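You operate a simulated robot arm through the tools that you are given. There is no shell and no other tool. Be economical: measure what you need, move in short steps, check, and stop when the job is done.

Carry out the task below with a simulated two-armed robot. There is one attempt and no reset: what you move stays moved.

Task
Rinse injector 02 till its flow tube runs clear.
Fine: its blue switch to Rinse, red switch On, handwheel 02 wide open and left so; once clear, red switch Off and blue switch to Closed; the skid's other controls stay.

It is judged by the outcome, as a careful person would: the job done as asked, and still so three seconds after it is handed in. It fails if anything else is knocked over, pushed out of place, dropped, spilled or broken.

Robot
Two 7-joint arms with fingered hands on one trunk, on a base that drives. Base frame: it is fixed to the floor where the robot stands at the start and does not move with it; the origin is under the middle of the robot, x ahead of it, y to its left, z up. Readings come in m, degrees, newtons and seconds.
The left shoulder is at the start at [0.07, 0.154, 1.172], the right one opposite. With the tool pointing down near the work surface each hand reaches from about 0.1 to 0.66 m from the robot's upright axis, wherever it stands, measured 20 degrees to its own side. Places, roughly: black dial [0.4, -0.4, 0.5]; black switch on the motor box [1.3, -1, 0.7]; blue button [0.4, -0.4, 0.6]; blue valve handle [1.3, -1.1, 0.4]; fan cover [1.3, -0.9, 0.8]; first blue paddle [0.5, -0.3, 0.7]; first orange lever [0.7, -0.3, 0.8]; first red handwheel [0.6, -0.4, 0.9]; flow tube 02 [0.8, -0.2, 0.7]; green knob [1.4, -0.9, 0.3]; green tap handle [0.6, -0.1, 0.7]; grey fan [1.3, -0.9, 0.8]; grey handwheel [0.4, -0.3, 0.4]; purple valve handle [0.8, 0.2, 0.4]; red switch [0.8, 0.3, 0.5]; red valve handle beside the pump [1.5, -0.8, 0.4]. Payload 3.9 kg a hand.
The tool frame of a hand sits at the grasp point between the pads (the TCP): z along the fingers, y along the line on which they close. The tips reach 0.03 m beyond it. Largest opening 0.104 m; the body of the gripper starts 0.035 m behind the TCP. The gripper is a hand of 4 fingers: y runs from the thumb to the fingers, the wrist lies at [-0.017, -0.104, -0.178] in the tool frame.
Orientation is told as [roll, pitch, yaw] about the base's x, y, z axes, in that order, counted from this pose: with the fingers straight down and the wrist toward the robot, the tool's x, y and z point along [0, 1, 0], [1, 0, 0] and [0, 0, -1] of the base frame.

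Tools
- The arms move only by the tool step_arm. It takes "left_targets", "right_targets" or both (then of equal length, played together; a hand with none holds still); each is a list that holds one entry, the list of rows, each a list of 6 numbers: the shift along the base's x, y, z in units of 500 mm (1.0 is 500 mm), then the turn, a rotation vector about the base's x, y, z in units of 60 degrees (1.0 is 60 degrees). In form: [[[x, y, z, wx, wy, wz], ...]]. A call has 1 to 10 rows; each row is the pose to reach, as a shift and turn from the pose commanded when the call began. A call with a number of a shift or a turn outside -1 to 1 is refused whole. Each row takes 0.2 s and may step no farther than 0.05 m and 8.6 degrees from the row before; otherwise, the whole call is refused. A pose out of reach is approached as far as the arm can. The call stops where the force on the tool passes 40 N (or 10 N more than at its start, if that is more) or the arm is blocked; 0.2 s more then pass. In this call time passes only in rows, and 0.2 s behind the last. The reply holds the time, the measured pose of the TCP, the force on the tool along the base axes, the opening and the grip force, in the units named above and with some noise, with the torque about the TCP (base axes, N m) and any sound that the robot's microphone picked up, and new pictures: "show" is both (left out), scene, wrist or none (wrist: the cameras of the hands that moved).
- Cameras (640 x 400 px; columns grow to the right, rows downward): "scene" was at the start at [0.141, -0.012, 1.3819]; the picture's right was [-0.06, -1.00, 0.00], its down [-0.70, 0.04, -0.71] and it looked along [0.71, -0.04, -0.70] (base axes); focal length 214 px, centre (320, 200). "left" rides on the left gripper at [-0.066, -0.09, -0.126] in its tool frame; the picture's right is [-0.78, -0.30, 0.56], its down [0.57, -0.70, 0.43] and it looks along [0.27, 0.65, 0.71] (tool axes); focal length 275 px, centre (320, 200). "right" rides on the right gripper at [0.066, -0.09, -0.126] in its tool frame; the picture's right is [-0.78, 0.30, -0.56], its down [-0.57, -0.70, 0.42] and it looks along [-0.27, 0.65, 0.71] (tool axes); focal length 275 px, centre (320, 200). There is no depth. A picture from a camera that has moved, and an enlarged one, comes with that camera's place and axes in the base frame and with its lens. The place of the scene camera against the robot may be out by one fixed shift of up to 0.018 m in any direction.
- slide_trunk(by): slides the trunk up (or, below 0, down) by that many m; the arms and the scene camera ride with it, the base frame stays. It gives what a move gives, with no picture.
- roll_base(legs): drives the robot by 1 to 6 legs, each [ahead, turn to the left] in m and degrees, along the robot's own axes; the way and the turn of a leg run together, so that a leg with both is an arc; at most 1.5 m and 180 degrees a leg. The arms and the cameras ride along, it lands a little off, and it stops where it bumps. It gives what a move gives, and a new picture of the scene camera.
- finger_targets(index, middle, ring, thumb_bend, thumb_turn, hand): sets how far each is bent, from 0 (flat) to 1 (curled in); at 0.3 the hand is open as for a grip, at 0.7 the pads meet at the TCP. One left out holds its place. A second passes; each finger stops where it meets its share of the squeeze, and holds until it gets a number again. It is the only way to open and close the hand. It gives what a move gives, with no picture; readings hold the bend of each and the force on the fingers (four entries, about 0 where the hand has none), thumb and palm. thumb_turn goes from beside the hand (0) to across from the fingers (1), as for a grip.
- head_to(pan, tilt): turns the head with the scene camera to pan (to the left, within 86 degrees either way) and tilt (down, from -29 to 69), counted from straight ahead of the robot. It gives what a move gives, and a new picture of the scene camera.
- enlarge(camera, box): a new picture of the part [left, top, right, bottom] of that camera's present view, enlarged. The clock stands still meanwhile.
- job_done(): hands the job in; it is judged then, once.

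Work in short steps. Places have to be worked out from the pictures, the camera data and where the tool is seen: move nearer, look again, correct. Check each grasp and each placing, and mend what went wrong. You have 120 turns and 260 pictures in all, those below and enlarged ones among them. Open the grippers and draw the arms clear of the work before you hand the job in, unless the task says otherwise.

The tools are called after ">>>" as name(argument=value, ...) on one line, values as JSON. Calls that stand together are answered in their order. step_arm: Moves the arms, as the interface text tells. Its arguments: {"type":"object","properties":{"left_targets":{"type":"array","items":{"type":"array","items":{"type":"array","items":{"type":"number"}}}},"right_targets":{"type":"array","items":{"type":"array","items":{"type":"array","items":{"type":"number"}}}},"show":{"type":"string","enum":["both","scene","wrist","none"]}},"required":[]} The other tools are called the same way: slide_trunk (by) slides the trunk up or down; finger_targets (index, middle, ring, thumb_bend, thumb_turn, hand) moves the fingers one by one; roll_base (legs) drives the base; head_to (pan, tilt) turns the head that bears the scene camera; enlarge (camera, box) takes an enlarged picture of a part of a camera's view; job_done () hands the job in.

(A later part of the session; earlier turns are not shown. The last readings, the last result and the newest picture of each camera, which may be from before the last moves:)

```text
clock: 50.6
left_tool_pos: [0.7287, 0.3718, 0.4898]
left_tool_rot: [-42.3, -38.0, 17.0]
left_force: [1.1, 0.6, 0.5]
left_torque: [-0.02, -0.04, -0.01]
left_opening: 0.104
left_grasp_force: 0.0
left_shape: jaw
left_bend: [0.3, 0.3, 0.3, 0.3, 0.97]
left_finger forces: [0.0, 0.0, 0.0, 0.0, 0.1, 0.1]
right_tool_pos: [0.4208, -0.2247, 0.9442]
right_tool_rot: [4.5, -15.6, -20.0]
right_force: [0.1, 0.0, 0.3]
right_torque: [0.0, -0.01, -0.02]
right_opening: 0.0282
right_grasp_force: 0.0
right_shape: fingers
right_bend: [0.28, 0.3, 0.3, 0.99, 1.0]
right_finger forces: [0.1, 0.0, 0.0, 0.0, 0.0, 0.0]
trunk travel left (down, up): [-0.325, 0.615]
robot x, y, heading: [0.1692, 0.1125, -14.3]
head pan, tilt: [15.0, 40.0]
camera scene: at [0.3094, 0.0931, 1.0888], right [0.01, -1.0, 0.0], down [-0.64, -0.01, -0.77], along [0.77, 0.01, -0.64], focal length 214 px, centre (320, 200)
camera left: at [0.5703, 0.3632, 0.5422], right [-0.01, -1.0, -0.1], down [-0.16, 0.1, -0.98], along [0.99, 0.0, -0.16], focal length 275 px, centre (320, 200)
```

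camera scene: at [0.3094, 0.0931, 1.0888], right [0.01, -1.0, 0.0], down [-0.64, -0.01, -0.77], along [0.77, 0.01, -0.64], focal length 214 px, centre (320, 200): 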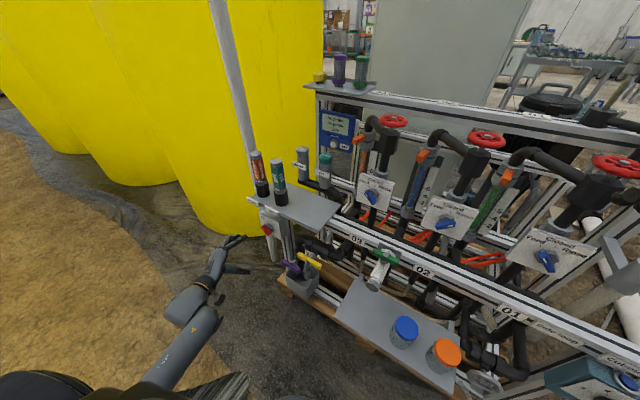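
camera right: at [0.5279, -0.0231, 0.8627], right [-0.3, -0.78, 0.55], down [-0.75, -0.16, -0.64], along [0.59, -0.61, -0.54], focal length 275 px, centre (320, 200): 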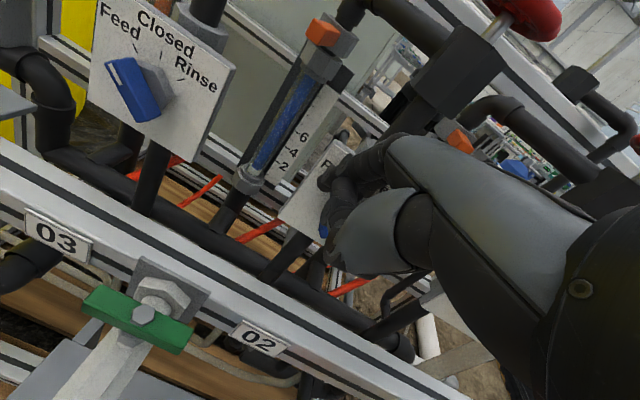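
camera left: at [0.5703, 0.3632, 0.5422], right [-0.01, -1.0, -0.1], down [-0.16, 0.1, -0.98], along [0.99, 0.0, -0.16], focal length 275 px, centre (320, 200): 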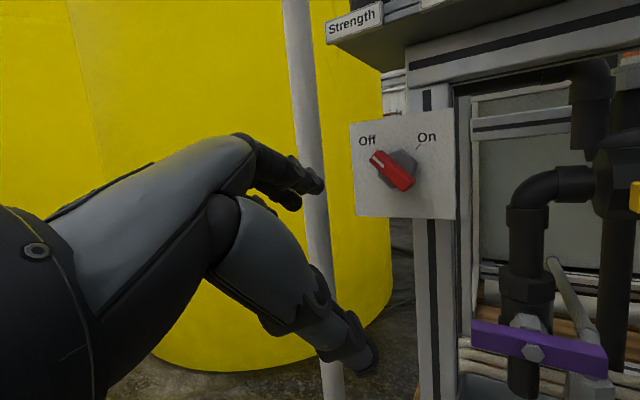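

Very clear view: red mark points to Off. Index tip is about 85 mm before and left of the bar. I move it in to the left/below side of the marked end.

>>> step_arm(left_targets=[[[0.05, -0.03, -0.006, 0, 0, 0], [0.1, -0.06, -0.006, 0, 0, 0], [0.14, -0.084, -0.006, 0, 0, 0]]], show="wrist")

>>> enlarge(camera="left", box=[240, 80, 480, 280])

```text
clock: 51.4
left_tool_pos: [0.798, 0.3336, 0.4852]
left_tool_rot: [-42.4, -38.0, 17.5]
left_force: [-10.9, 8.6, 2.7]
left_torque: [-0.3, -0.41, 0.39]
left_opening: 0.1034
left_grasp_force: 0.0
left_shape: jaw
left_bend: [0.31, 0.3, 0.3, 0.3, 0.97]
left_finger forces: [13.3, 0.0, 0.1, 0.1, 0.0, 0.1]
right_tool_pos: [0.4197, -0.2229, 0.9439]
right_tool_rot: [4.3, -15.6, -19.8]
right_force: [0.1, -0.2, -0.8]
right_torque: [-0.01, -0.02, 0.0]
right_opening: 0.0279
right_grasp_force: 0.1
right_shape: fingers
right_bend: [0.28, 0.3, 0.3, 0.99, 1.0]
right_finger forces: [0.1, 0.0, 0.1, 0.0, 0.0, 0.0]
trunk travel left (down, up): [-0.325, 0.615]
robot x, y, heading: [0.1665, 0.111, -14.2]
head pan, tilt: [15.0, 40.0]
camera left: at [0.6401, 0.3238, 0.5391], right [-0.01, -1.0, -0.09], down [-0.16, 0.09, -0.98], along [0.99, 0.01, -0.16], focal length 275 px, centre (320, 200)
```

left: 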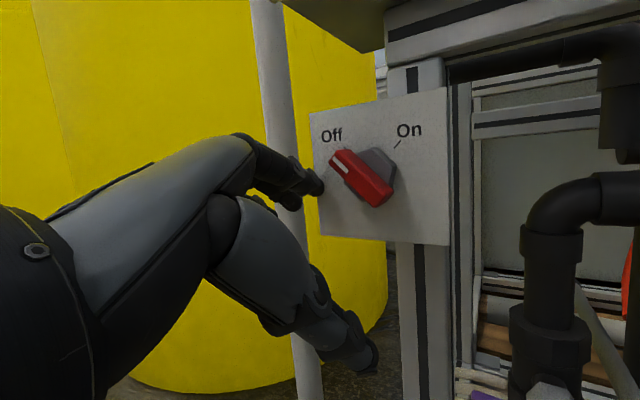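

```text
2.00 times, centred on (360, 180) of left
camera zoom: at [0.6401, 0.3238, 0.5391], right [-0.01, -1.0, -0.09], down [-0.16, 0.09, -0.98], along [0.99, 0.01, -0.16], focal length 551 px, centre (240, 240)
```

zoom: 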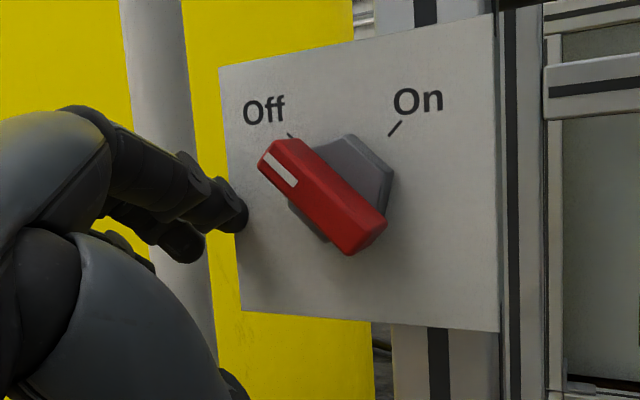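

The index tip rests on the plate left of the bar. I ease off a few mm and sweep it along an arc up and right to turn the bar clockwise to On.

>>> step_arm(left_targets=[[[-0.012, 0.008, 0, 0, 0, 0], [-0.02, -0.006, 0.006, 0, 0, 0], [-0.024, -0.012, 0.022, 0, 0, 0], [-0.026, -0.018, 0.038, 0, 0, 0], [-0.034, -0.03, 0.048, 0, 0, 0], [-0.042, -0.042, 0.054, 0, 0, 0], [-0.05, -0.054, 0.056, 0, 0, 0]]], show="none")

>>> enlarge(camera="left", box=[240, 80, 480, 280])

```text
clock: 52.4
left_tool_pos: [0.7876, 0.3264, 0.4997]
left_tool_rot: [-42.0, -37.6, 17.5]
left_force: [-0.9, 0.8, -0.4]
left_torque: [-0.02, -0.03, 0.11]
left_opening: 0.1038
left_grasp_force: 0.1
left_shape: jaw
left_bend: [0.3, 0.3, 0.3, 0.3, 0.97]
left_finger forces: [2.0, 0.0, 0.0, 0.0, 0.0, 0.0]
right_tool_pos: [0.4186, -0.2256, 0.9426]
right_tool_rot: [4.4, -15.7, -20.0]
right_force: [0.1, -0.3, -0.5]
right_torque: [0.06, -0.04, 0.02]
right_opening: 0.0282
right_grasp_force: 0.1
right_shape: fingers
right_bend: [0.28, 0.3, 0.3, 0.99, 1.0]
right_finger forces: [0.0, 0.1, 0.1, 0.0, 0.0, 0.0]
trunk travel left (down, up): [-0.325, 0.615]
robot x, y, heading: [0.1655, 0.1091, -14.0]
head pan, tilt: [15.0, 40.0]
stopped in row 4 (left hand): the force on the tool passed its limit at 42 N (the readings are from after the stop); the commanded pose is now the measured one
```

```text
2.00 times, centred on (360, 180) of left
camera zoom: at [0.63, 0.3155, 0.5538], right [0.0, -1.0, -0.1], down [-0.16, 0.1, -0.98], along [0.99, 0.01, -0.16], focal length 551 px, centre (240, 240)
```

zoom: 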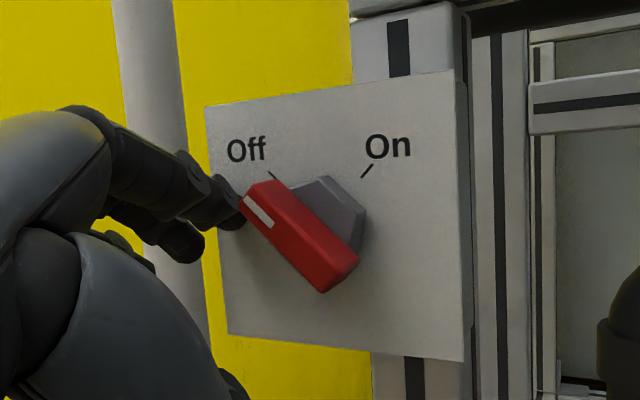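

The tip met the bar's end face. I drop it below the marked end, then sweep up and right against the bar's lower-left face.

>>> step_arm(left_targets=[[[0.004, 0.007, -0.02, 0, 0, 0], [0, 0, -0.042, 0, 0, 0], [-0.0092, -0.0144, -0.04, 0, 0, 0], [-0.015, -0.0236, -0.024, 0, 0, 0], [-0.0194, -0.0304, -0.008, 0, 0, 0], [-0.0216, -0.0336, 0.012, 0, 0, 0], [-0.026, -0.04, 0.028, 0, 0, 0], [-0.0324, -0.0506, 0.036, 0, 0, 0], [-0.041, -0.064, 0.04, 0, 0, 0]]], show="none")

>>> enlarge(camera="left", box=[240, 80, 480, 280])

```text
clock: 54.4
left_tool_pos: [0.7682, 0.2965, 0.5184]
left_tool_rot: [-42.0, -37.6, 17.5]
left_force: [1.8, 1.1, 1.6]
left_torque: [0.01, -0.03, 0.1]
left_opening: 0.1042
left_grasp_force: 0.1
left_shape: jaw
left_bend: [0.29, 0.3, 0.3, 0.3, 0.97]
left_finger forces: [1.4, 1.6, 0.0, 0.0, 0.1, 0.1]
right_tool_pos: [0.4213, -0.224, 0.9431]
right_tool_rot: [4.3, -15.5, -19.9]
right_force: [0.4, 1.5, 0.0]
right_torque: [0.01, 0.0, 0.0]
right_opening: 0.0283
right_grasp_force: 0.0
right_shape: fingers
right_bend: [0.28, 0.3, 0.3, 0.99, 1.0]
right_finger forces: [0.0, 0.1, 0.0, 0.0, 0.1, 0.0]
trunk travel left (down, up): [-0.325, 0.615]
robot x, y, heading: [0.1676, 0.1107, -14.1]
head pan, tilt: [15.0, 40.0]
```

```text
2.00 times, centred on (360, 180) of left
camera zoom: at [0.6096, 0.2859, 0.5729], right [0.0, -1.0, -0.1], down [-0.17, 0.1, -0.98], along [0.99, 0.02, -0.16], focal length 551 px, centre (240, 240)
```

zoom: 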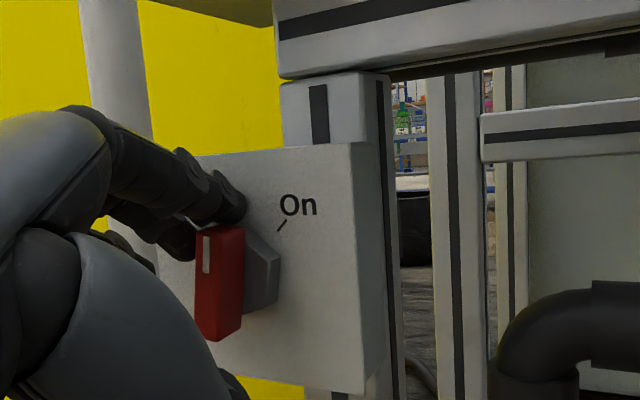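

Bar is vertical now, with the middle finger on its left. I push straight right.

>>> step_arm(left_targets=[[[-0.0108, -0.0168, -0.004, 0, 0, 0], [-0.0216, -0.0337, -0.008, 0, 0, 0], [-0.0323, -0.0505, -0.012, 0, 0, 0]]], show="none")

>>> enlarge(camera="left", box=[240, 80, 480, 280])

```text
clock: 55.2
left_tool_pos: [0.7518, 0.2701, 0.5147]
left_tool_rot: [-42.3, -38.1, 17.5]
left_force: [-3.5, 12.4, 10.0]
left_torque: [0.11, -0.68, 1.18]
left_opening: 0.1038
left_grasp_force: 0.2
left_shape: jaw
left_bend: [0.3, 0.26, 0.26, 0.3, 0.97]
left_finger forces: [0.6, 7.8, 11.8, 0.0, 0.0, 0.0]
right_tool_pos: [0.4204, -0.2233, 0.945]
right_tool_rot: [4.3, -15.7, -20.0]
right_force: [0.1, -0.5, -0.3]
right_torque: [0.02, -0.01, 0.04]
right_opening: 0.0282
right_grasp_force: 0.0
right_shape: fingers
right_bend: [0.28, 0.3, 0.3, 0.99, 1.0]
right_finger forces: [0.0, 0.1, 0.0, 0.0, 0.1, 0.0]
trunk travel left (down, up): [-0.325, 0.615]
robot x, y, heading: [0.1684, 0.1106, -14.0]
head pan, tilt: [15.0, 40.0]
```

```text
2.00 times, centred on (360, 180) of left
camera zoom: at [0.5939, 0.2596, 0.5685], right [0.0, -1.0, -0.1], down [-0.16, 0.09, -0.98], along [0.99, 0.01, -0.16], focal length 551 px, centre (240, 240)
```

zoom: 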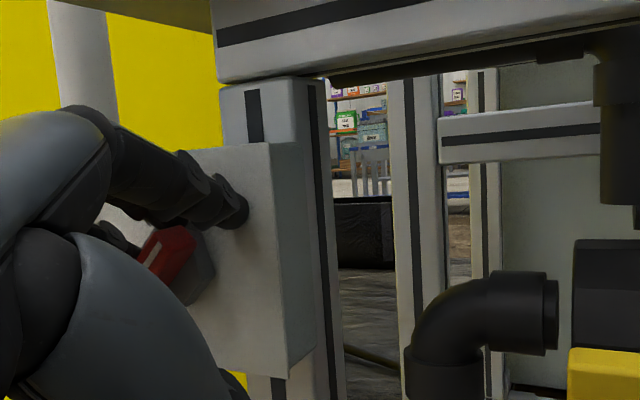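

Bar looks turned toward On. I back straight out and look.

>>> step_arm(left_targets=[[[-0.02, 0.03, 0.006, 0, 0, 0], [-0.08, 0.07, 0.01, 0, 0, 0], [-0.15, 0.12, 0, 0, 0, 0]]], show="wrist")

>>> enlarge(camera="scene", box=[235, 190, 315, 260])

>>> enlarge(camera="scene", box=[390, 110, 520, 260])

```text
clock: 56.0
left_tool_pos: [0.6765, 0.3334, 0.5117]
left_tool_rot: [-42.1, -37.6, 17.6]
left_force: [1.1, -0.3, -0.2]
left_torque: [0.03, -0.02, 0.01]
left_opening: 0.104
left_grasp_force: 0.1
left_shape: jaw
left_bend: [0.3, 0.3, 0.3, 0.3, 0.97]
left_finger forces: [0.0, 0.0, 0.0, 0.1, 0.0, 0.0]
right_tool_pos: [0.4206, -0.2237, 0.9432]
right_tool_rot: [4.4, -15.6, -19.8]
right_force: [-0.4, 0.1, -0.6]
right_torque: [0.0, -0.03, 0.0]
right_opening: 0.0283
right_grasp_force: 0.0
right_shape: fingers
right_bend: [0.28, 0.3, 0.3, 0.99, 1.0]
right_finger forces: [0.0, 0.0, 0.0, 0.1, 0.1, 0.0]
trunk travel left (down, up): [-0.325, 0.615]
robot x, y, heading: [0.1627, 0.1082, -13.8]
head pan, tilt: [15.0, 40.0]
camera left: at [0.5186, 0.3213, 0.5665], right [0.0, -1.0, -0.1], down [-0.17, 0.09, -0.98], along [0.99, 0.02, -0.17], focal length 275 px, centre (320, 200)
```

left: 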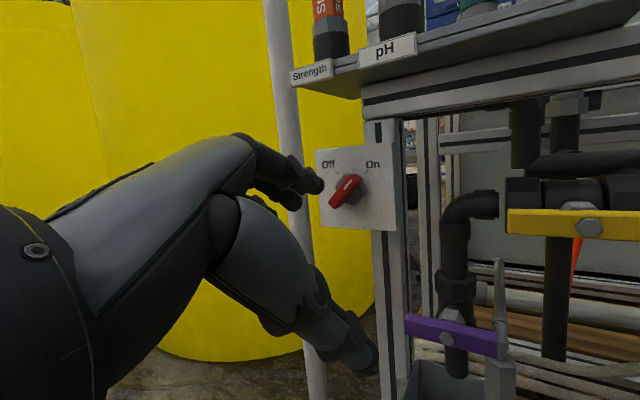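

```text
5.71 times, centred on (275, 225) of scene
camera zoom: at [0.3091, 0.0942, 1.0888], right [0.02, -1.0, 0.0], down [-0.64, -0.01, -0.77], along [0.77, 0.01, -0.64], focal length 1226 px, centre (577, 57)
```

zoom: 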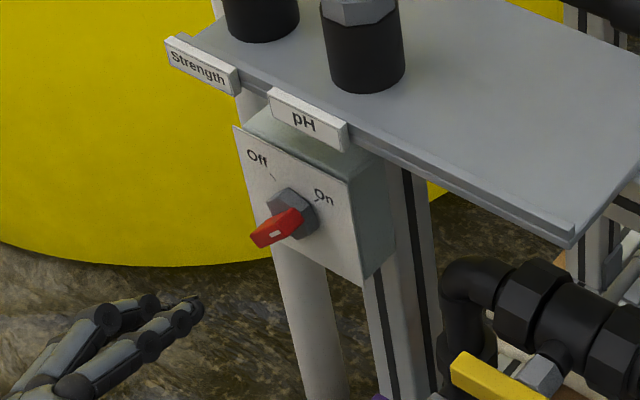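

```text
2.67 times, centred on (455, 185) of scene
camera zoom: at [0.3091, 0.0942, 1.0888], right [0.02, -1.0, 0.0], down [-0.64, -0.01, -0.77], along [0.77, 0.01, -0.64], focal length 572 px, centre (-40, 240)
```

zoom: 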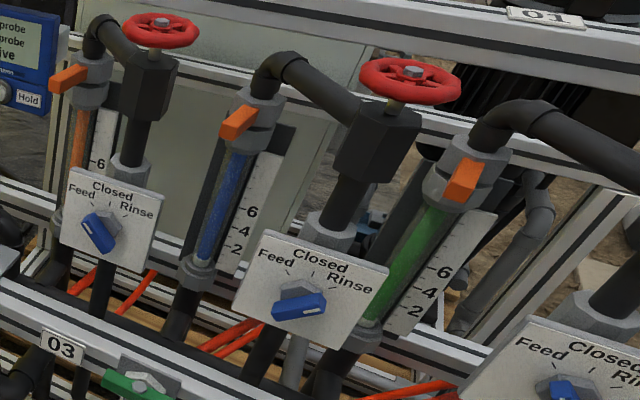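

Check the red bar's angle closely.

>>> enlarge(camera="left", box=[300, 135, 410, 245])

```text
3.64 times, centred on (355, 190) of left
camera zoom: at [0.5186, 0.3213, 0.5665], right [0.0, -1.0, -0.1], down [-0.17, 0.09, -0.98], along [0.99, 0.02, -0.17], focal length 1001 px, centre (193, 236)
```

zoom: 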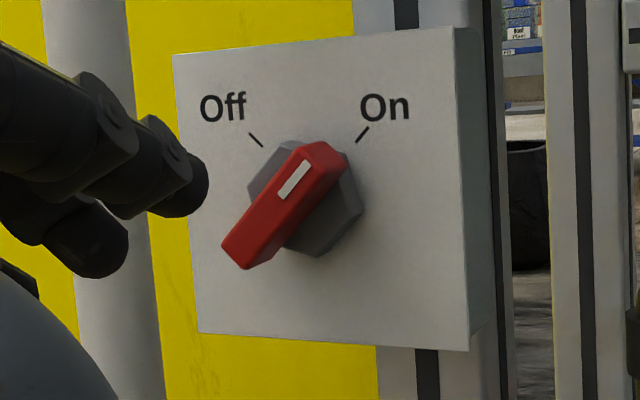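

Red switch is On (bar parallel to On tick). Next the handwheel 02 with the right hand: open that hand and bring it above the wheel (≈(0.692,−0.213,0.92)).

>>> finger_targets(hand="right", index=0.3, middle=0.3, ring=0.3, thumb_bend=0.3, thumb_turn=1)

>>> step_arm(right_targets=[[[0.02, 0, 0.08, 0.003, 0.039, -0.03], [0.07, 0, 0.16, 0.006, 0.078, -0.06], [0.15, 0.005, 0.18, 0.009, 0.117, -0.09], [0.23, 0.01, 0.19, 0.012, 0.156, -0.12], [0.31, 0.013, 0.19, 0.015, 0.195, -0.15], [0.38, 0.015, 0.19, 0.018, 0.234, -0.18], [0.44, 0.017, 0.19, 0.02, 0.27, -0.22]]])

```text
clock: 57.0
left_tool_pos: [0.6774, 0.3338, 0.5125]
left_tool_rot: [-42.1, -37.6, 17.5]
left_force: [0.0, 0.1, 0.0]
left_torque: [0.0, 0.04, 0.0]
left_opening: 0.1039
left_grasp_force: 0.0
left_shape: jaw
left_bend: [0.3, 0.3, 0.3, 0.3, 0.97]
left_finger forces: [0.0, 0.0, 0.0, 0.0, 0.0, 0.0]
right_tool_pos: [0.4209, -0.2245, 0.9428]
right_tool_rot: [4.4, -15.6, -20.0]
right_force: [0.2, -0.3, -0.3]
right_torque: [0.02, 0.0, 0.0]
right_opening: 0.1047
right_grasp_force: 0.0
right_shape: fingers
right_bend: [0.3, 0.3, 0.3, 0.3, 0.97]
right_finger forces: [0.0, 0.0, 0.1, 0.0, 0.0, 0.1]
trunk travel left (down, up): [-0.325, 0.615]
robot x, y, heading: [0.1688, 0.1118, -14.3]
head pan, tilt: [15.0, 40.0]
```

```text
clock: 58.6
left_tool_pos: [0.6772, 0.3329, 0.5112]
left_tool_rot: [-42.1, -37.5, 17.5]
left_force: [0.6, 0.0, -0.8]
left_torque: [0.01, 0.0, 0.03]
left_opening: 0.1042
left_grasp_force: 0.1
left_shape: jaw
left_bend: [0.3, 0.3, 0.3, 0.3, 0.97]
left_finger forces: [0.0, 0.0, 0.1, 0.1, 0.1, 0.1]
right_tool_pos: [0.6439, -0.2161, 1.0391]
right_tool_rot: [-1.7, -0.5, -32.4]
right_force: [0.9, 0.3, 0.2]
right_torque: [0.02, 0.0, 0.0]
right_opening: 0.1046
right_grasp_force: 0.1
right_shape: fingers
right_bend: [0.3, 0.3, 0.3, 0.3, 0.97]
right_finger forces: [0.0, 0.0, 0.2, 0.0, 0.0, 0.0]
trunk travel left (down, up): [-0.325, 0.615]
robot x, y, heading: [0.1671, 0.1157, -14.1]
head pan, tilt: [15.0, 40.0]
camera scene: at [0.3103, 0.0943, 1.0887], right [0.02, -1.0, 0.0], down [-0.64, -0.01, -0.77], along [0.77, 0.01, -0.64], focal length 214 px, centre (320, 200)
camera right: at [0.6046, -0.1084, 1.1594], right [-0.16, -0.8, 0.58], down [-0.9, -0.12, -0.41], along [0.4, -0.59, -0.7], focal length 275 px, centre (320, 200)
```

scene: 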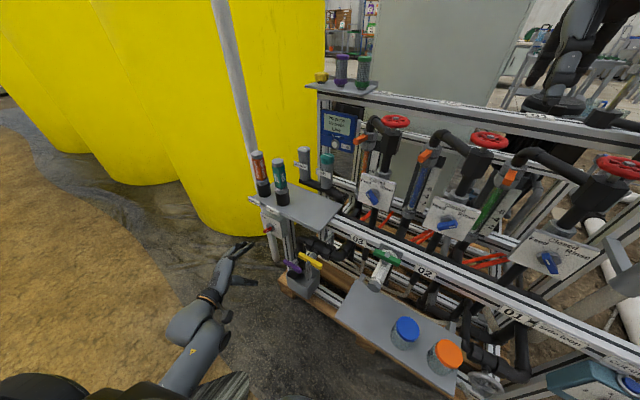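
right: 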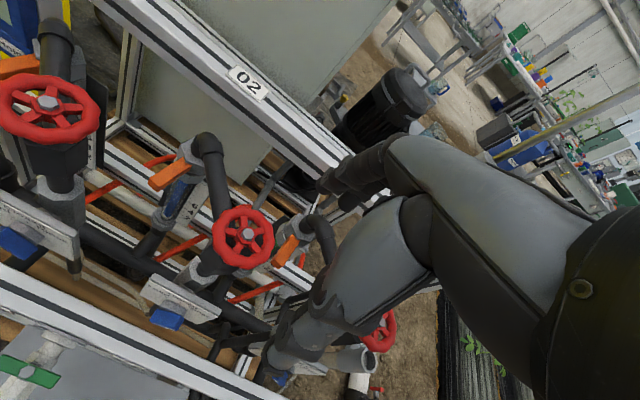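

Wheel centre triangulates to (0.688,−0.207,0.923), about 60 mm wide. I centre the hand above it and turn yaw negative to have room for a counter-clockwise stroke.

>>> step_arm(right_targets=[[[0.03, 0.006, -0.01, 0, 0, -0.13], [0.06, 0.012, -0.03, 0, 0, -0.26], [0.088, 0.018, -0.05, 0, 0, -0.39], [0.088, 0.018, -0.07, 0, 0, -0.52], [0.088, 0.018, -0.08, 0, 0, -0.65], [0.088, 0.018, -0.08, 0, 0, -0.78]]], show="both")

```text
clock: 60.0
left_tool_pos: [0.6779, 0.3329, 0.5115]
left_tool_rot: [-42.1, -37.5, 17.5]
left_force: [-0.3, -0.7, -0.1]
left_torque: [-0.01, -0.03, -0.01]
left_opening: 0.1038
left_grasp_force: 0.0
left_shape: jaw
left_bend: [0.3, 0.3, 0.3, 0.3, 0.97]
left_finger forces: [0.0, 0.1, 0.1, 0.0, 0.0, 0.0]
right_tool_pos: [0.6857, -0.2057, 0.9991]
right_tool_rot: [-1.6, -0.6, -79.3]
right_force: [0.3, -0.1, 0.3]
right_torque: [0.01, 0.0, -0.03]
right_opening: 0.1045
right_grasp_force: 0.0
right_shape: fingers
right_bend: [0.3, 0.3, 0.3, 0.3, 0.97]
right_finger forces: [0.1, 0.0, 0.0, 0.1, 0.0, 0.1]
trunk travel left (down, up): [-0.325, 0.615]
robot x, y, heading: [0.1667, 0.1166, -14.2]
head pan, tilt: [15.0, 40.0]
camera scene: at [0.3094, 0.0944, 1.0888], right [0.02, -1.0, 0.0], down [-0.64, -0.01, -0.77], along [0.77, 0.01, -0.64], focal length 214 px, centre (320, 200)
camera right: at [0.7367, -0.1047, 1.1205], right [-0.69, -0.43, 0.58], down [-0.7, 0.58, -0.42], along [-0.16, -0.7, -0.7], focal length 275 px, centre (320, 200)
```

scene: 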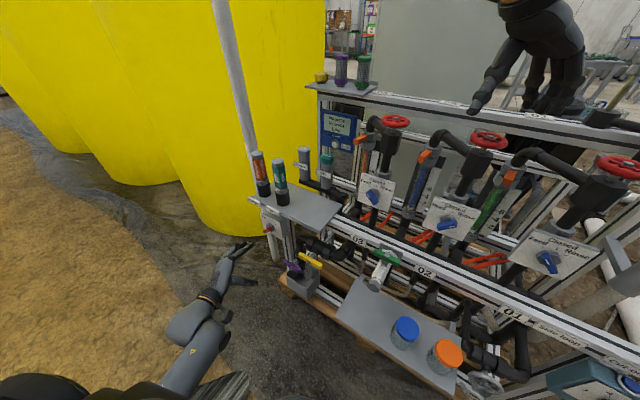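
right: 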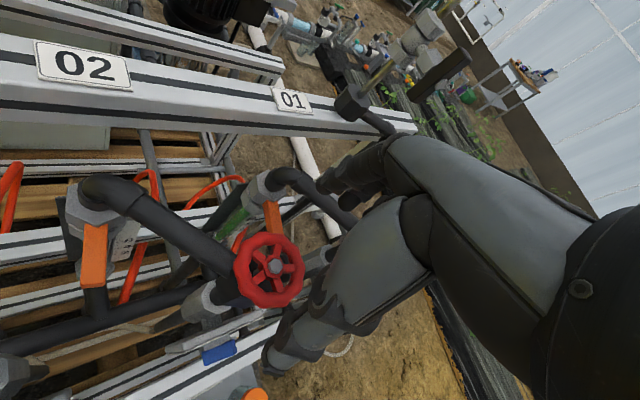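

Wheel is nicely framed between thumb and fingers. Descend to rim height.

>>> step_arm(right_targets=[[[0.004, -0.006, -0.05, 0, 0, 0], [0.004, -0.008, -0.1, 0, 0, 0], [0.004, -0.008, -0.138, 0.02, 0, 0]]], show="wrist")

>>> enlarge(camera="scene", box=[420, 70, 560, 200])

```text
clock: 60.8
left_tool_pos: [0.6767, 0.333, 0.5118]
left_tool_rot: [-42.0, -37.7, 17.5]
left_force: [-0.4, -0.3, 0.5]
left_torque: [-0.01, 0.02, 0.03]
left_opening: 0.1041
left_grasp_force: 0.0
left_shape: jaw
left_bend: [0.3, 0.3, 0.3, 0.3, 0.97]
left_finger forces: [0.1, 0.1, 0.1, 0.0, 0.0, 0.0]
right_tool_pos: [0.686, -0.21, 0.9273]
right_tool_rot: [-1.5, 0.7, -79.1]
right_force: [-0.2, -1.5, 0.8]
right_torque: [0.01, -0.03, -0.03]
right_opening: 0.1045
right_grasp_force: 0.0
right_shape: fingers
right_bend: [0.3, 0.3, 0.3, 0.3, 0.97]
right_finger forces: [0.0, 0.1, 0.0, 0.0, 0.0, 0.1]
trunk travel left (down, up): [-0.325, 0.615]
robot x, y, heading: [0.1695, 0.1112, -14.0]
head pan, tilt: [15.0, 40.0]
camera right: at [0.738, -0.1127, 1.0506], right [-0.69, -0.44, 0.57], down [-0.71, 0.58, -0.4], along [-0.16, -0.68, -0.71], focal length 275 px, centre (320, 200)
```

right: 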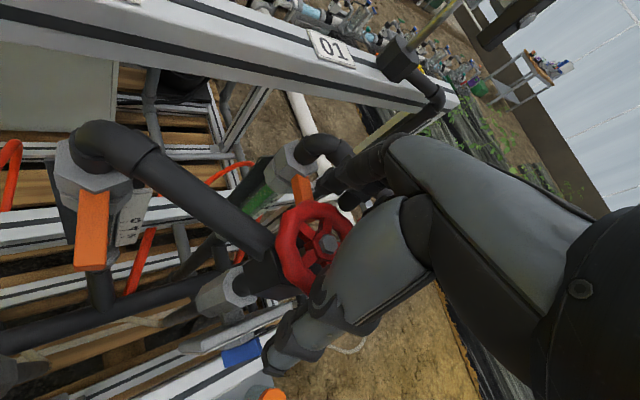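

```text
3.08 times, centred on (490, 135) of scene
camera zoom: at [0.3097, 0.0934, 1.0888], right [0.02, -1.0, 0.0], down [-0.64, -0.01, -0.77], along [0.77, 0.01, -0.64], focal length 660 px, centre (-203, 400)
```

zoom: 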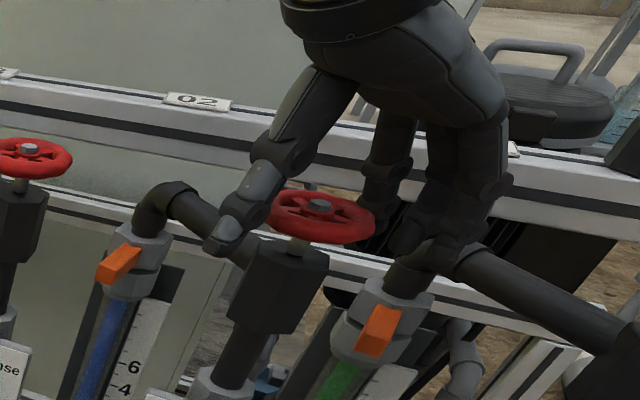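

Rim lies between thumb and finger pads. Close the hand on it.

>>> finger_targets(hand="right", index=0.7, middle=0.7, ring=0.7, thumb_bend=0.7)

>>> enlarge(camera="scene", box=[420, 70, 560, 200])

```text
clock: 61.8
left_tool_pos: [0.6768, 0.3311, 0.5123]
left_tool_rot: [-42.0, -37.6, 17.6]
left_force: [0.8, -0.5, -0.3]
left_torque: [0.02, -0.02, 0.04]
left_opening: 0.1041
left_grasp_force: 0.0
left_shape: jaw
left_bend: [0.3, 0.3, 0.3, 0.3, 0.97]
left_finger forces: [0.0, 0.0, 0.1, 0.1, 0.1, 0.0]
right_tool_pos: [0.6869, -0.2111, 0.9278]
right_tool_rot: [-1.6, 0.6, -79.1]
right_force: [-2.4, 4.3, -4.5]
right_torque: [-0.16, 0.01, 0.01]
right_opening: 0.0543
right_grasp_force: 23.8
right_shape: fingers
right_bend: [0.45, 0.59, 0.68, 0.54, 1.0]
right_finger forces: [10.6, 8.6, 2.1, 0.0, 26.3, 0.1]
trunk travel left (down, up): [-0.325, 0.615]
robot x, y, heading: [0.163, 0.1101, -13.9]
head pan, tilt: [15.0, 40.0]
```

```text
3.08 times, centred on (490, 135) of scene
camera zoom: at [0.3097, 0.0944, 1.0887], right [0.02, -1.0, 0.0], down [-0.64, -0.01, -0.77], along [0.77, 0.01, -0.64], focal length 660 px, centre (-203, 400)
```

zoom: 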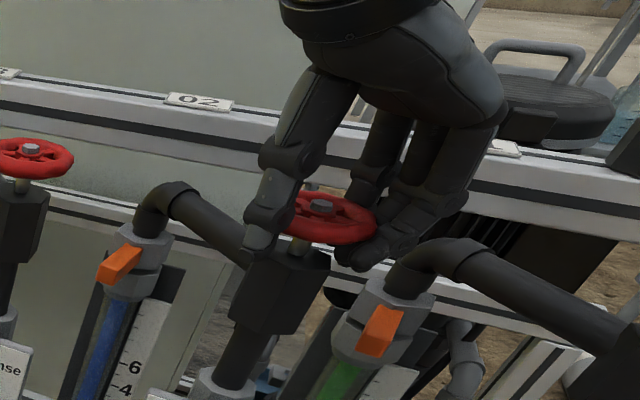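

Firm grip (~24 N). Turn counter-clockwise 60° about the wheel axis.

>>> step_arm(right_targets=[[[0, 0, 0, 0, 0, 0.125], [0, 0, 0, 0, 0, 0.25], [0, 0, 0, 0, 0, 0.375], [0, 0, 0, 0, 0, 0.5], [0, 0, 0, 0, 0, 0.625], [0, 0, 0, 0, 0, 0.75], [0, 0, 0, 0, 0, 0.875], [0, 0, 0, 0, 0, 1.0]]], show="none")

>>> enlarge(camera="scene", box=[420, 70, 560, 200])

```text
clock: 63.6
left_tool_pos: [0.6774, 0.3309, 0.5117]
left_tool_rot: [-41.9, -37.5, 17.5]
left_force: [0.4, -0.4, -0.3]
left_torque: [-0.01, 0.01, 0.01]
left_opening: 0.1039
left_grasp_force: 0.1
left_shape: jaw
left_bend: [0.3, 0.3, 0.3, 0.3, 0.97]
left_finger forces: [0.1, 0.1, 0.0, 0.1, 0.0, 0.0]
right_tool_pos: [0.6879, -0.2132, 0.9281]
right_tool_rot: [-1.4, 0.9, -19.1]
right_force: [-9.3, -7.4, -18.1]
right_torque: [-0.1, -0.16, -0.05]
right_opening: 0.0547
right_grasp_force: 26.0
right_shape: fingers
right_bend: [0.45, 0.59, 0.67, 0.54, 1.0]
right_finger forces: [9.1, 10.7, 5.5, 0.1, 26.3, 0.0]
trunk travel left (down, up): [-0.325, 0.615]
robot x, y, heading: [0.1654, 0.1128, -13.9]
head pan, tilt: [15.0, 40.0]
```

```text
3.08 times, centred on (490, 135) of scene
camera zoom: at [0.3098, 0.0912, 1.0887], right [0.02, -1.0, 0.0], down [-0.64, -0.01, -0.77], along [0.77, 0.01, -0.64], focal length 660 px, centre (-203, 400)
```

zoom: 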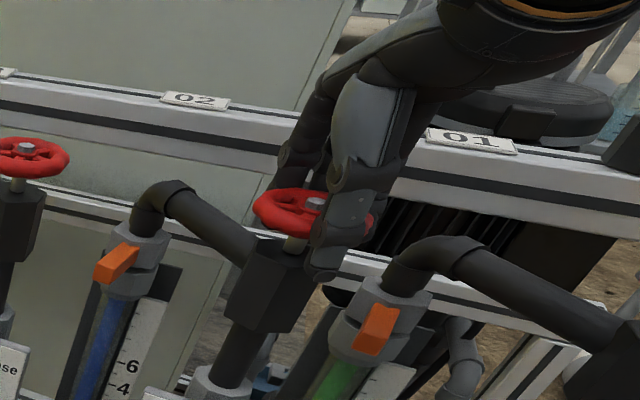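

Low torque, grip holds. Continue another 52°.

>>> step_arm(right_targets=[[[0, 0, 0, 0, 0, 0.125], [0, 0, 0, 0, 0, 0.25], [0, 0, 0, 0, 0, 0.375], [0, 0, 0, 0, 0, 0.5], [0, 0, 0, 0, 0, 0.625], [0, 0, 0, 0, 0, 0.75], [0, 0, 0, 0, 0, 0.875]]], show="none")

>>> enlarge(camera="scene", box=[380, 70, 540, 250])

```text
clock: 65.0
left_tool_pos: [0.6778, 0.3324, 0.51]
left_tool_rot: [-42.0, -37.2, 17.5]
left_force: [0.2, -0.6, 0.1]
left_torque: [0.01, 0.0, 0.01]
left_opening: 0.1039
left_grasp_force: 0.1
left_shape: jaw
left_bend: [0.3, 0.3, 0.3, 0.3, 0.97]
left_finger forces: [0.0, 0.0, 0.0, 0.0, 0.1, 0.0]
right_tool_pos: [0.6827, -0.2028, 0.9274]
right_tool_rot: [-3.4, 1.4, 12.5]
right_force: [21.5, -7.7, -6.6]
right_torque: [0.09, -0.07, 0.09]
right_opening: 0.0486
right_grasp_force: 29.6
right_shape: fingers
right_bend: [0.45, 0.54, 0.55, 0.59, 1.0]
right_finger forces: [10.8, 17.8, 16.3, 0.0, 15.4, 0.1]
right hand out of reach, approached as far as the arm can: row 5, 6
trunk travel left (down, up): [-0.325, 0.615]
robot x, y, heading: [0.1675, 0.1154, -14.1]
head pan, tilt: [15.0, 40.0]
stopped in row 6 (right hand): the force on the tool passed its limit at 70 N (the readings are from after the stop); the commanded pose is now the measured one
```

```text
2.22 times, centred on (460, 160) of scene
camera zoom: at [0.3133, 0.0944, 1.0886], right [0.02, -1.0, 0.0], down [-0.65, -0.01, -0.76], along [0.76, 0.01, -0.65], focal length 477 px, centre (9, 289)
```

zoom: 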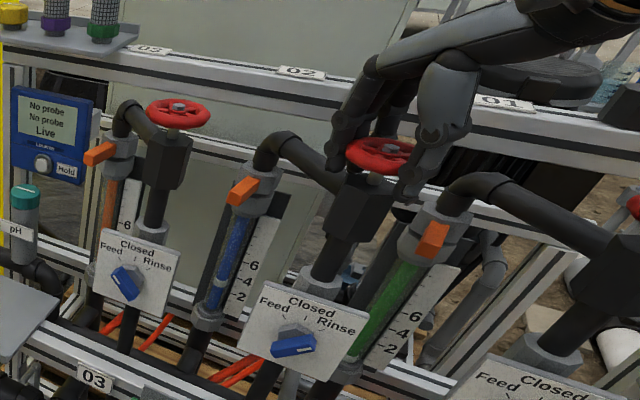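

The flow tube 02 now shows a float partly up: the valve is opening. Release, lift, turn back to −79° and regrip.

>>> finger_targets(hand="right", index=0.3, middle=0.3, ring=0.3, thumb_bend=0.3)

>>> step_arm(right_targets=[[[0, 0, 0.06, 0, 0, -0.1], [0.005, -0.008, 0.12, 0, 0, -0.24], [0.01, -0.014, 0.12, 0, 0, -0.38], [0.01, -0.014, 0.12, 0, 0, -0.52], [0.01, -0.014, 0.12, 0, 0, -0.66], [0.01, -0.014, 0.12, 0, 0, -0.8], [0.01, -0.014, 0.12, 0, 0, -0.93]]], show="none")

>>> enlarge(camera="scene", box=[390, 110, 520, 260])

```text
clock: 66.0
left_tool_pos: [0.6775, 0.332, 0.5114]
left_tool_rot: [-42.0, -37.6, 17.4]
left_force: [0.0, -0.9, 0.6]
left_torque: [0.0, 0.0, 0.02]
left_opening: 0.1041
left_grasp_force: 0.0
left_shape: jaw
left_bend: [0.3, 0.3, 0.3, 0.3, 0.97]
left_finger forces: [0.0, 0.0, 0.1, 0.0, 0.0, 0.0]
right_tool_pos: [0.6774, -0.2011, 0.9301]
right_tool_rot: [-3.3, 1.3, 12.9]
right_force: [-0.2, 0.7, 0.3]
right_torque: [0.0, -0.01, 0.01]
right_opening: 0.104
right_grasp_force: 0.0
right_shape: fingers
right_bend: [0.3, 0.3, 0.3, 0.3, 0.97]
right_finger forces: [0.1, 0.0, 0.0, 0.0, 0.0, 0.1]
trunk travel left (down, up): [-0.325, 0.615]
robot x, y, heading: [0.1629, 0.1112, -13.8]
head pan, tilt: [15.0, 40.0]
```

```text
clock: 67.5
left_tool_pos: [0.6783, 0.3325, 0.5114]
left_tool_rot: [-42.0, -37.4, 17.5]
left_force: [-0.4, 0.3, -0.7]
left_torque: [-0.03, 0.0, 0.02]
left_opening: 0.1039
left_grasp_force: 0.0
left_shape: jaw
left_bend: [0.3, 0.3, 0.3, 0.3, 0.97]
left_finger forces: [0.0, 0.0, 0.0, 0.1, 0.0, 0.0]
right_tool_pos: [0.6825, -0.2077, 0.9898]
right_tool_rot: [-3.3, 1.2, -43.1]
right_force: [0.2, 0.1, 0.3]
right_torque: [0.02, 0.01, -0.02]
right_opening: 0.1041
right_grasp_force: 0.1
right_shape: fingers
right_bend: [0.3, 0.3, 0.3, 0.3, 0.97]
right_finger forces: [0.0, 0.0, 0.0, 0.0, 0.0, 0.1]
trunk travel left (down, up): [-0.325, 0.615]
robot x, y, heading: [0.1665, 0.1103, -14.2]
head pan, tilt: [15.0, 40.0]
```

```text
2.67 times, centred on (455, 185) of scene
camera zoom: at [0.3097, 0.094, 1.0888], right [0.02, -1.0, 0.0], down [-0.64, -0.01, -0.77], along [0.77, 0.01, -0.64], focal length 572 px, centre (-40, 240)
```

zoom: 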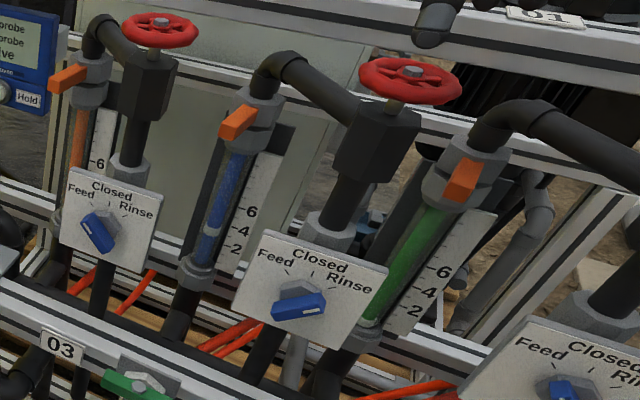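

The float rose to ~3 and flow runs. Return to about −88° yaw and descend again.

>>> step_arm(right_targets=[[[0.006, -0.002, 0, 0.006, 0, -0.13], [0.01, -0.004, 0, 0.012, -0.006, -0.26], [0.01, -0.004, 0, 0.02, -0.012, -0.39], [0.01, -0.004, 0, 0.03, -0.015, -0.52], [0.01, -0.004, 0, 0.03, -0.02, -0.65], [0.01, -0.004, -0.02, 0.03, -0.02, -0.75], [0.01, -0.004, -0.08, 0.03, -0.02, -0.75], [0.01, -0.004, -0.125, 0.03, -0.02, -0.75]]], show="none")

>>> enlarge(camera="scene", box=[420, 70, 560, 200])

```text
clock: 69.3
left_tool_pos: [0.6774, 0.331, 0.5111]
left_tool_rot: [-42.1, -37.5, 17.4]
left_force: [1.1, 0.1, 0.6]
left_torque: [-0.01, -0.03, 0.02]
left_opening: 0.1041
left_grasp_force: 0.1
left_shape: jaw
left_bend: [0.3, 0.3, 0.3, 0.3, 0.97]
left_finger forces: [0.0, 0.0, 0.0, 0.0, 0.1, 0.1]
right_tool_pos: [0.6853, -0.2119, 0.9293]
right_tool_rot: [-1.5, 2.4, -87.9]
right_force: [-0.3, 0.4, -1.1]
right_torque: [0.0, 0.0, 0.0]
right_opening: 0.1039
right_grasp_force: 0.0
right_shape: fingers
right_bend: [0.3, 0.3, 0.3, 0.3, 0.97]
right_finger forces: [0.0, 0.0, 0.1, 0.0, 0.1, 0.0]
trunk travel left (down, up): [-0.325, 0.615]
robot x, y, heading: [0.1674, 0.1125, -13.9]
head pan, tilt: [15.0, 40.0]
```

```text
3.08 times, centred on (490, 135) of scene
camera zoom: at [0.3098, 0.0936, 1.0888], right [0.02, -1.0, 0.0], down [-0.64, -0.01, -0.77], along [0.77, 0.01, -0.64], focal length 660 px, centre (-203, 400)
```

zoom: 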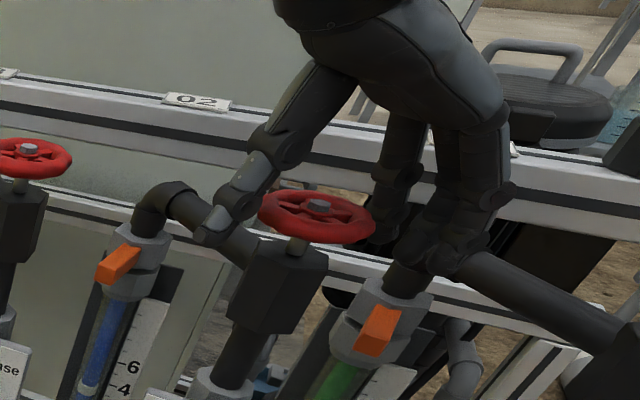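

Good alignment; grip again and turn another 95° in two calls.

>>> finger_targets(hand="right", index=0.7, middle=0.7, ring=0.7, thumb_bend=0.7)

>>> step_arm(right_targets=[[[0, 0, 0, 0, 0, 0.125], [0, 0, 0, 0, 0, 0.25], [0, 0, 0, 0, 0, 0.375], [0, 0, 0, 0, 0, 0.5], [0, 0, 0, 0, 0, 0.625], [0, 0, 0, 0, 0, 0.75], [0, 0, 0, 0, 0, 0.875], [0, 0, 0, 0, 0, 1.0]]], show="none")

>>> step_arm(right_targets=[[[0, 0, 0, 0, 0, 0.125], [0, 0, 0, 0, 0, 0.25], [0, 0, 0, 0, 0, 0.375], [0, 0, 0, 0, 0, 0.5], [0, 0, 0, 0, 0, 0.58]]], show="none")

>>> enlarge(camera="scene", box=[380, 70, 540, 250])

```text
clock: 70.3
left_tool_pos: [0.6775, 0.3326, 0.5113]
left_tool_rot: [-42.1, -37.5, 17.5]
left_force: [-0.2, 0.0, -0.9]
left_torque: [-0.01, 0.04, -0.01]
left_opening: 0.104
left_grasp_force: 0.1
left_shape: jaw
left_bend: [0.3, 0.3, 0.3, 0.3, 0.97]
left_finger forces: [0.0, 0.1, 0.2, 0.0, 0.0, 0.1]
right_tool_pos: [0.686, -0.2104, 0.9275]
right_tool_rot: [-1.6, 2.3, -87.9]
right_force: [-1.8, 4.5, -5.0]
right_torque: [-0.09, 0.01, 0.01]
right_opening: 0.0556
right_grasp_force: 23.9
right_shape: fingers
right_bend: [0.44, 0.59, 0.68, 0.54, 1.0]
right_finger forces: [10.6, 8.8, 1.6, 0.1, 25.9, 0.0]
trunk travel left (down, up): [-0.325, 0.615]
robot x, y, heading: [0.1676, 0.1108, -13.9]
head pan, tilt: [15.0, 40.0]
```

```text
clock: 72.2
left_tool_pos: [0.677, 0.3315, 0.5125]
left_tool_rot: [-41.9, -37.5, 17.4]
left_force: [-0.1, -0.1, 0.6]
left_torque: [-0.02, -0.02, 0.0]
left_opening: 0.104
left_grasp_force: 0.0
left_shape: jaw
left_bend: [0.3, 0.3, 0.3, 0.3, 0.97]
left_finger forces: [0.1, 0.1, 0.0, 0.0, 0.1, 0.0]
right_tool_pos: [0.6885, -0.2137, 0.9278]
right_tool_rot: [-1.5, 2.3, -27.9]
right_force: [-4.5, -6.0, -1.9]
right_torque: [-0.15, -0.1, -0.05]
right_opening: 0.0551
right_grasp_force: 24.7
right_shape: fingers
right_bend: [0.44, 0.59, 0.68, 0.55, 1.0]
right_finger forces: [11.0, 10.7, 3.0, 0.0, 24.5, 0.0]
trunk travel left (down, up): [-0.325, 0.615]
robot x, y, heading: [0.165, 0.1128, -13.9]
head pan, tilt: [15.0, 40.0]
```

```text
clock: 73.3
left_tool_pos: [0.6774, 0.3313, 0.5127]
left_tool_rot: [-41.8, -37.6, 17.3]
left_force: [0.1, -0.2, 0.7]
left_torque: [-0.03, -0.01, 0.0]
left_opening: 0.1043
left_grasp_force: 0.1
left_shape: jaw
left_bend: [0.3, 0.3, 0.3, 0.3, 0.97]
left_finger forces: [0.1, 0.0, 0.0, 0.1, 0.0, 0.0]
right_tool_pos: [0.6877, -0.2157, 0.9269]
right_tool_rot: [-1.4, 2.2, 6.8]
right_force: [3.6, -18.4, 3.7]
right_torque: [-0.41, -0.22, -1.07]
right_opening: 0.0538
right_grasp_force: 30.1
right_shape: fingers
right_bend: [0.42, 0.58, 0.7, 0.58, 0.97]
right_finger forces: [11.4, 23.7, 3.9, 0.1, 20.4, 0.0]
trunk travel left (down, up): [-0.325, 0.615]
robot x, y, heading: [0.1658, 0.1119, -14.3]
head pan, tilt: [15.0, 40.0]
```

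```text
2.22 times, centred on (460, 160) of scene
camera zoom: at [0.3098, 0.0901, 1.0888], right [0.01, -1.0, 0.0], down [-0.64, -0.01, -0.77], along [0.77, 0.01, -0.64], focal length 477 px, centre (9, 289)
```

zoom: 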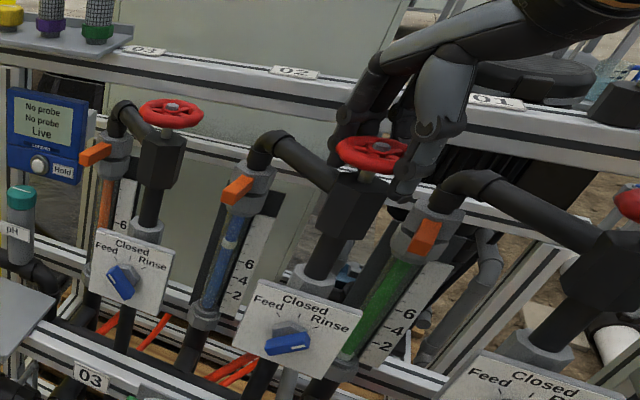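

Torque rose to ~1.07 N·m and the float is near the top of its scale: possibly the open stop. I release and regrip to verify with one more short turn.

>>> finger_targets(hand="right", index=0.3, middle=0.3, ring=0.3, thumb_bend=0.3)

>>> step_arm(right_targets=[[[0, 0.004, 0.06, 0, 0, -0.1], [0, 0.006, 0.12, 0, 0, -0.24], [0, 0.006, 0.12, 0, 0, -0.38], [0, 0.006, 0.12, 0, 0, -0.52], [0, 0.006, 0.12, 0, 0, -0.66], [0, 0.006, 0.12, 0, 0, -0.8], [0, 0.006, 0.12, 0, 0, -0.93], [0, 0.006, 0.06, 0, 0, -1.0], [0, 0.006, 0, 0, 0, -1.0]]], show="none")

>>> finger_targets(hand="right", index=0.7, middle=0.7, ring=0.7, thumb_bend=0.7)

>>> step_arm(right_targets=[[[0, 0, 0, 0, 0, 0.125], [0, 0, 0, 0, 0, 0.25], [0, 0, 0, 0, 0, 0.375]]], show="none")

>>> enlarge(camera="scene", box=[380, 70, 540, 250])

```text
clock: 74.3
left_tool_pos: [0.6784, 0.3311, 0.5117]
left_tool_rot: [-42.0, -37.6, 17.5]
left_force: [-0.4, -1.2, -0.5]
left_torque: [-0.01, -0.01, -0.04]
left_opening: 0.104
left_grasp_force: 0.0
left_shape: jaw
left_bend: [0.3, 0.3, 0.3, 0.3, 0.97]
left_finger forces: [0.1, 0.1, 0.0, 0.0, 0.0, 0.0]
right_tool_pos: [0.6869, -0.2106, 0.9272]
right_tool_rot: [-1.5, 2.5, 7.0]
right_force: [-0.4, 0.7, 0.8]
right_torque: [-0.03, 0.01, -0.02]
right_opening: 0.104
right_grasp_force: 0.0
right_shape: fingers
right_bend: [0.3, 0.3, 0.3, 0.3, 0.97]
right_finger forces: [0.1, 0.0, 0.0, 0.0, 0.0, 0.0]
trunk travel left (down, up): [-0.325, 0.615]
robot x, y, heading: [0.1634, 0.1097, -14.0]
head pan, tilt: [15.0, 40.0]
```

```text
clock: 76.3
left_tool_pos: [0.6769, 0.332, 0.5115]
left_tool_rot: [-41.9, -37.6, 17.5]
left_force: [0.2, 0.9, 0.4]
left_torque: [0.02, -0.03, 0.02]
left_opening: 0.1042
left_grasp_force: 0.1
left_shape: jaw
left_bend: [0.3, 0.3, 0.3, 0.3, 0.97]
left_finger forces: [0.1, 0.1, 0.0, 0.0, 0.0, 0.0]
right_tool_pos: [0.6868, -0.2085, 0.9291]
right_tool_rot: [-1.5, 2.3, -53.1]
right_force: [-0.1, 0.0, -0.1]
right_torque: [0.02, 0.0, -0.02]
right_opening: 0.1043
right_grasp_force: 0.0
right_shape: fingers
right_bend: [0.3, 0.3, 0.3, 0.3, 0.97]
right_finger forces: [0.0, 0.0, 0.0, 0.2, 0.0, 0.1]
trunk travel left (down, up): [-0.325, 0.615]
robot x, y, heading: [0.168, 0.1117, -13.9]
head pan, tilt: [15.0, 40.0]
```

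```text
clock: 77.3
left_tool_pos: [0.6769, 0.3316, 0.5113]
left_tool_rot: [-42.0, -37.4, 17.4]
left_force: [-0.1, -0.4, 1.2]
left_torque: [-0.02, 0.01, 0.01]
left_opening: 0.1037
left_grasp_force: 0.1
left_shape: jaw
left_bend: [0.3, 0.3, 0.3, 0.3, 0.97]
left_finger forces: [0.0, 0.0, 0.0, 0.0, 0.0, 0.0]
right_tool_pos: [0.688, -0.2085, 0.9297]
right_tool_rot: [-1.5, 2.4, -53.1]
right_force: [4.7, -2.7, -0.3]
right_torque: [-0.11, -0.1, 0.0]
right_opening: 0.0539
right_grasp_force: 23.5
right_shape: fingers
right_bend: [0.43, 0.55, 0.64, 0.56, 1.0]
right_finger forces: [11.4, 9.1, 4.8, 0.1, 22.1, 0.1]
trunk travel left (down, up): [-0.325, 0.615]
robot x, y, heading: [0.1676, 0.115, -14.5]
head pan, tilt: [15.0, 40.0]
```

```text
clock: 78.2
left_tool_pos: [0.6766, 0.3307, 0.514]
left_tool_rot: [-41.8, -37.8, 17.3]
left_force: [0.3, 1.3, 0.4]
left_torque: [0.0, 0.03, -0.02]
left_opening: 0.1041
left_grasp_force: 0.0
left_shape: jaw
left_bend: [0.3, 0.3, 0.3, 0.3, 0.97]
left_finger forces: [0.0, 0.0, 0.0, 0.1, 0.1, 0.0]
right_tool_pos: [0.6847, -0.2127, 0.9278]
right_tool_rot: [-1.5, 2.5, -30.7]
right_force: [-13.8, -13.6, -3.5]
right_torque: [-0.21, 0.21, -1.41]
right_opening: 0.0528
right_grasp_force: 31.8
right_shape: fingers
right_bend: [0.41, 0.57, 0.7, 0.59, 0.95]
right_finger forces: [10.4, 15.6, 15.3, 0.1, 22.1, 0.0]
trunk travel left (down, up): [-0.325, 0.615]
robot x, y, heading: [0.1672, 0.1102, -14.5]
head pan, tilt: [15.0, 40.0]
```

```text
2.22 times, centred on (460, 160) of scene
camera zoom: at [0.3075, 0.0905, 1.089], right [0.01, -1.0, 0.0], down [-0.64, -0.01, -0.77], along [0.77, 0.01, -0.64], focal length 477 px, centre (9, 289)
```

zoom: 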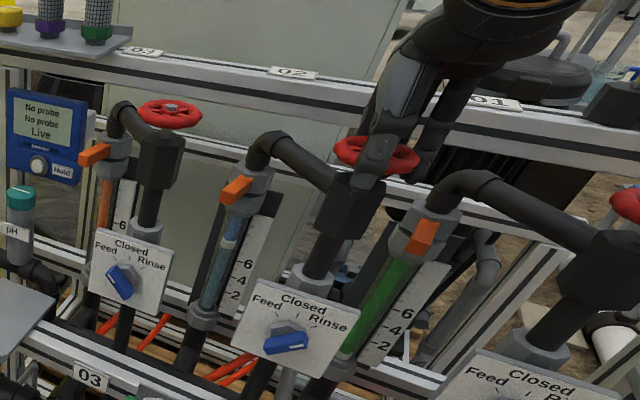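

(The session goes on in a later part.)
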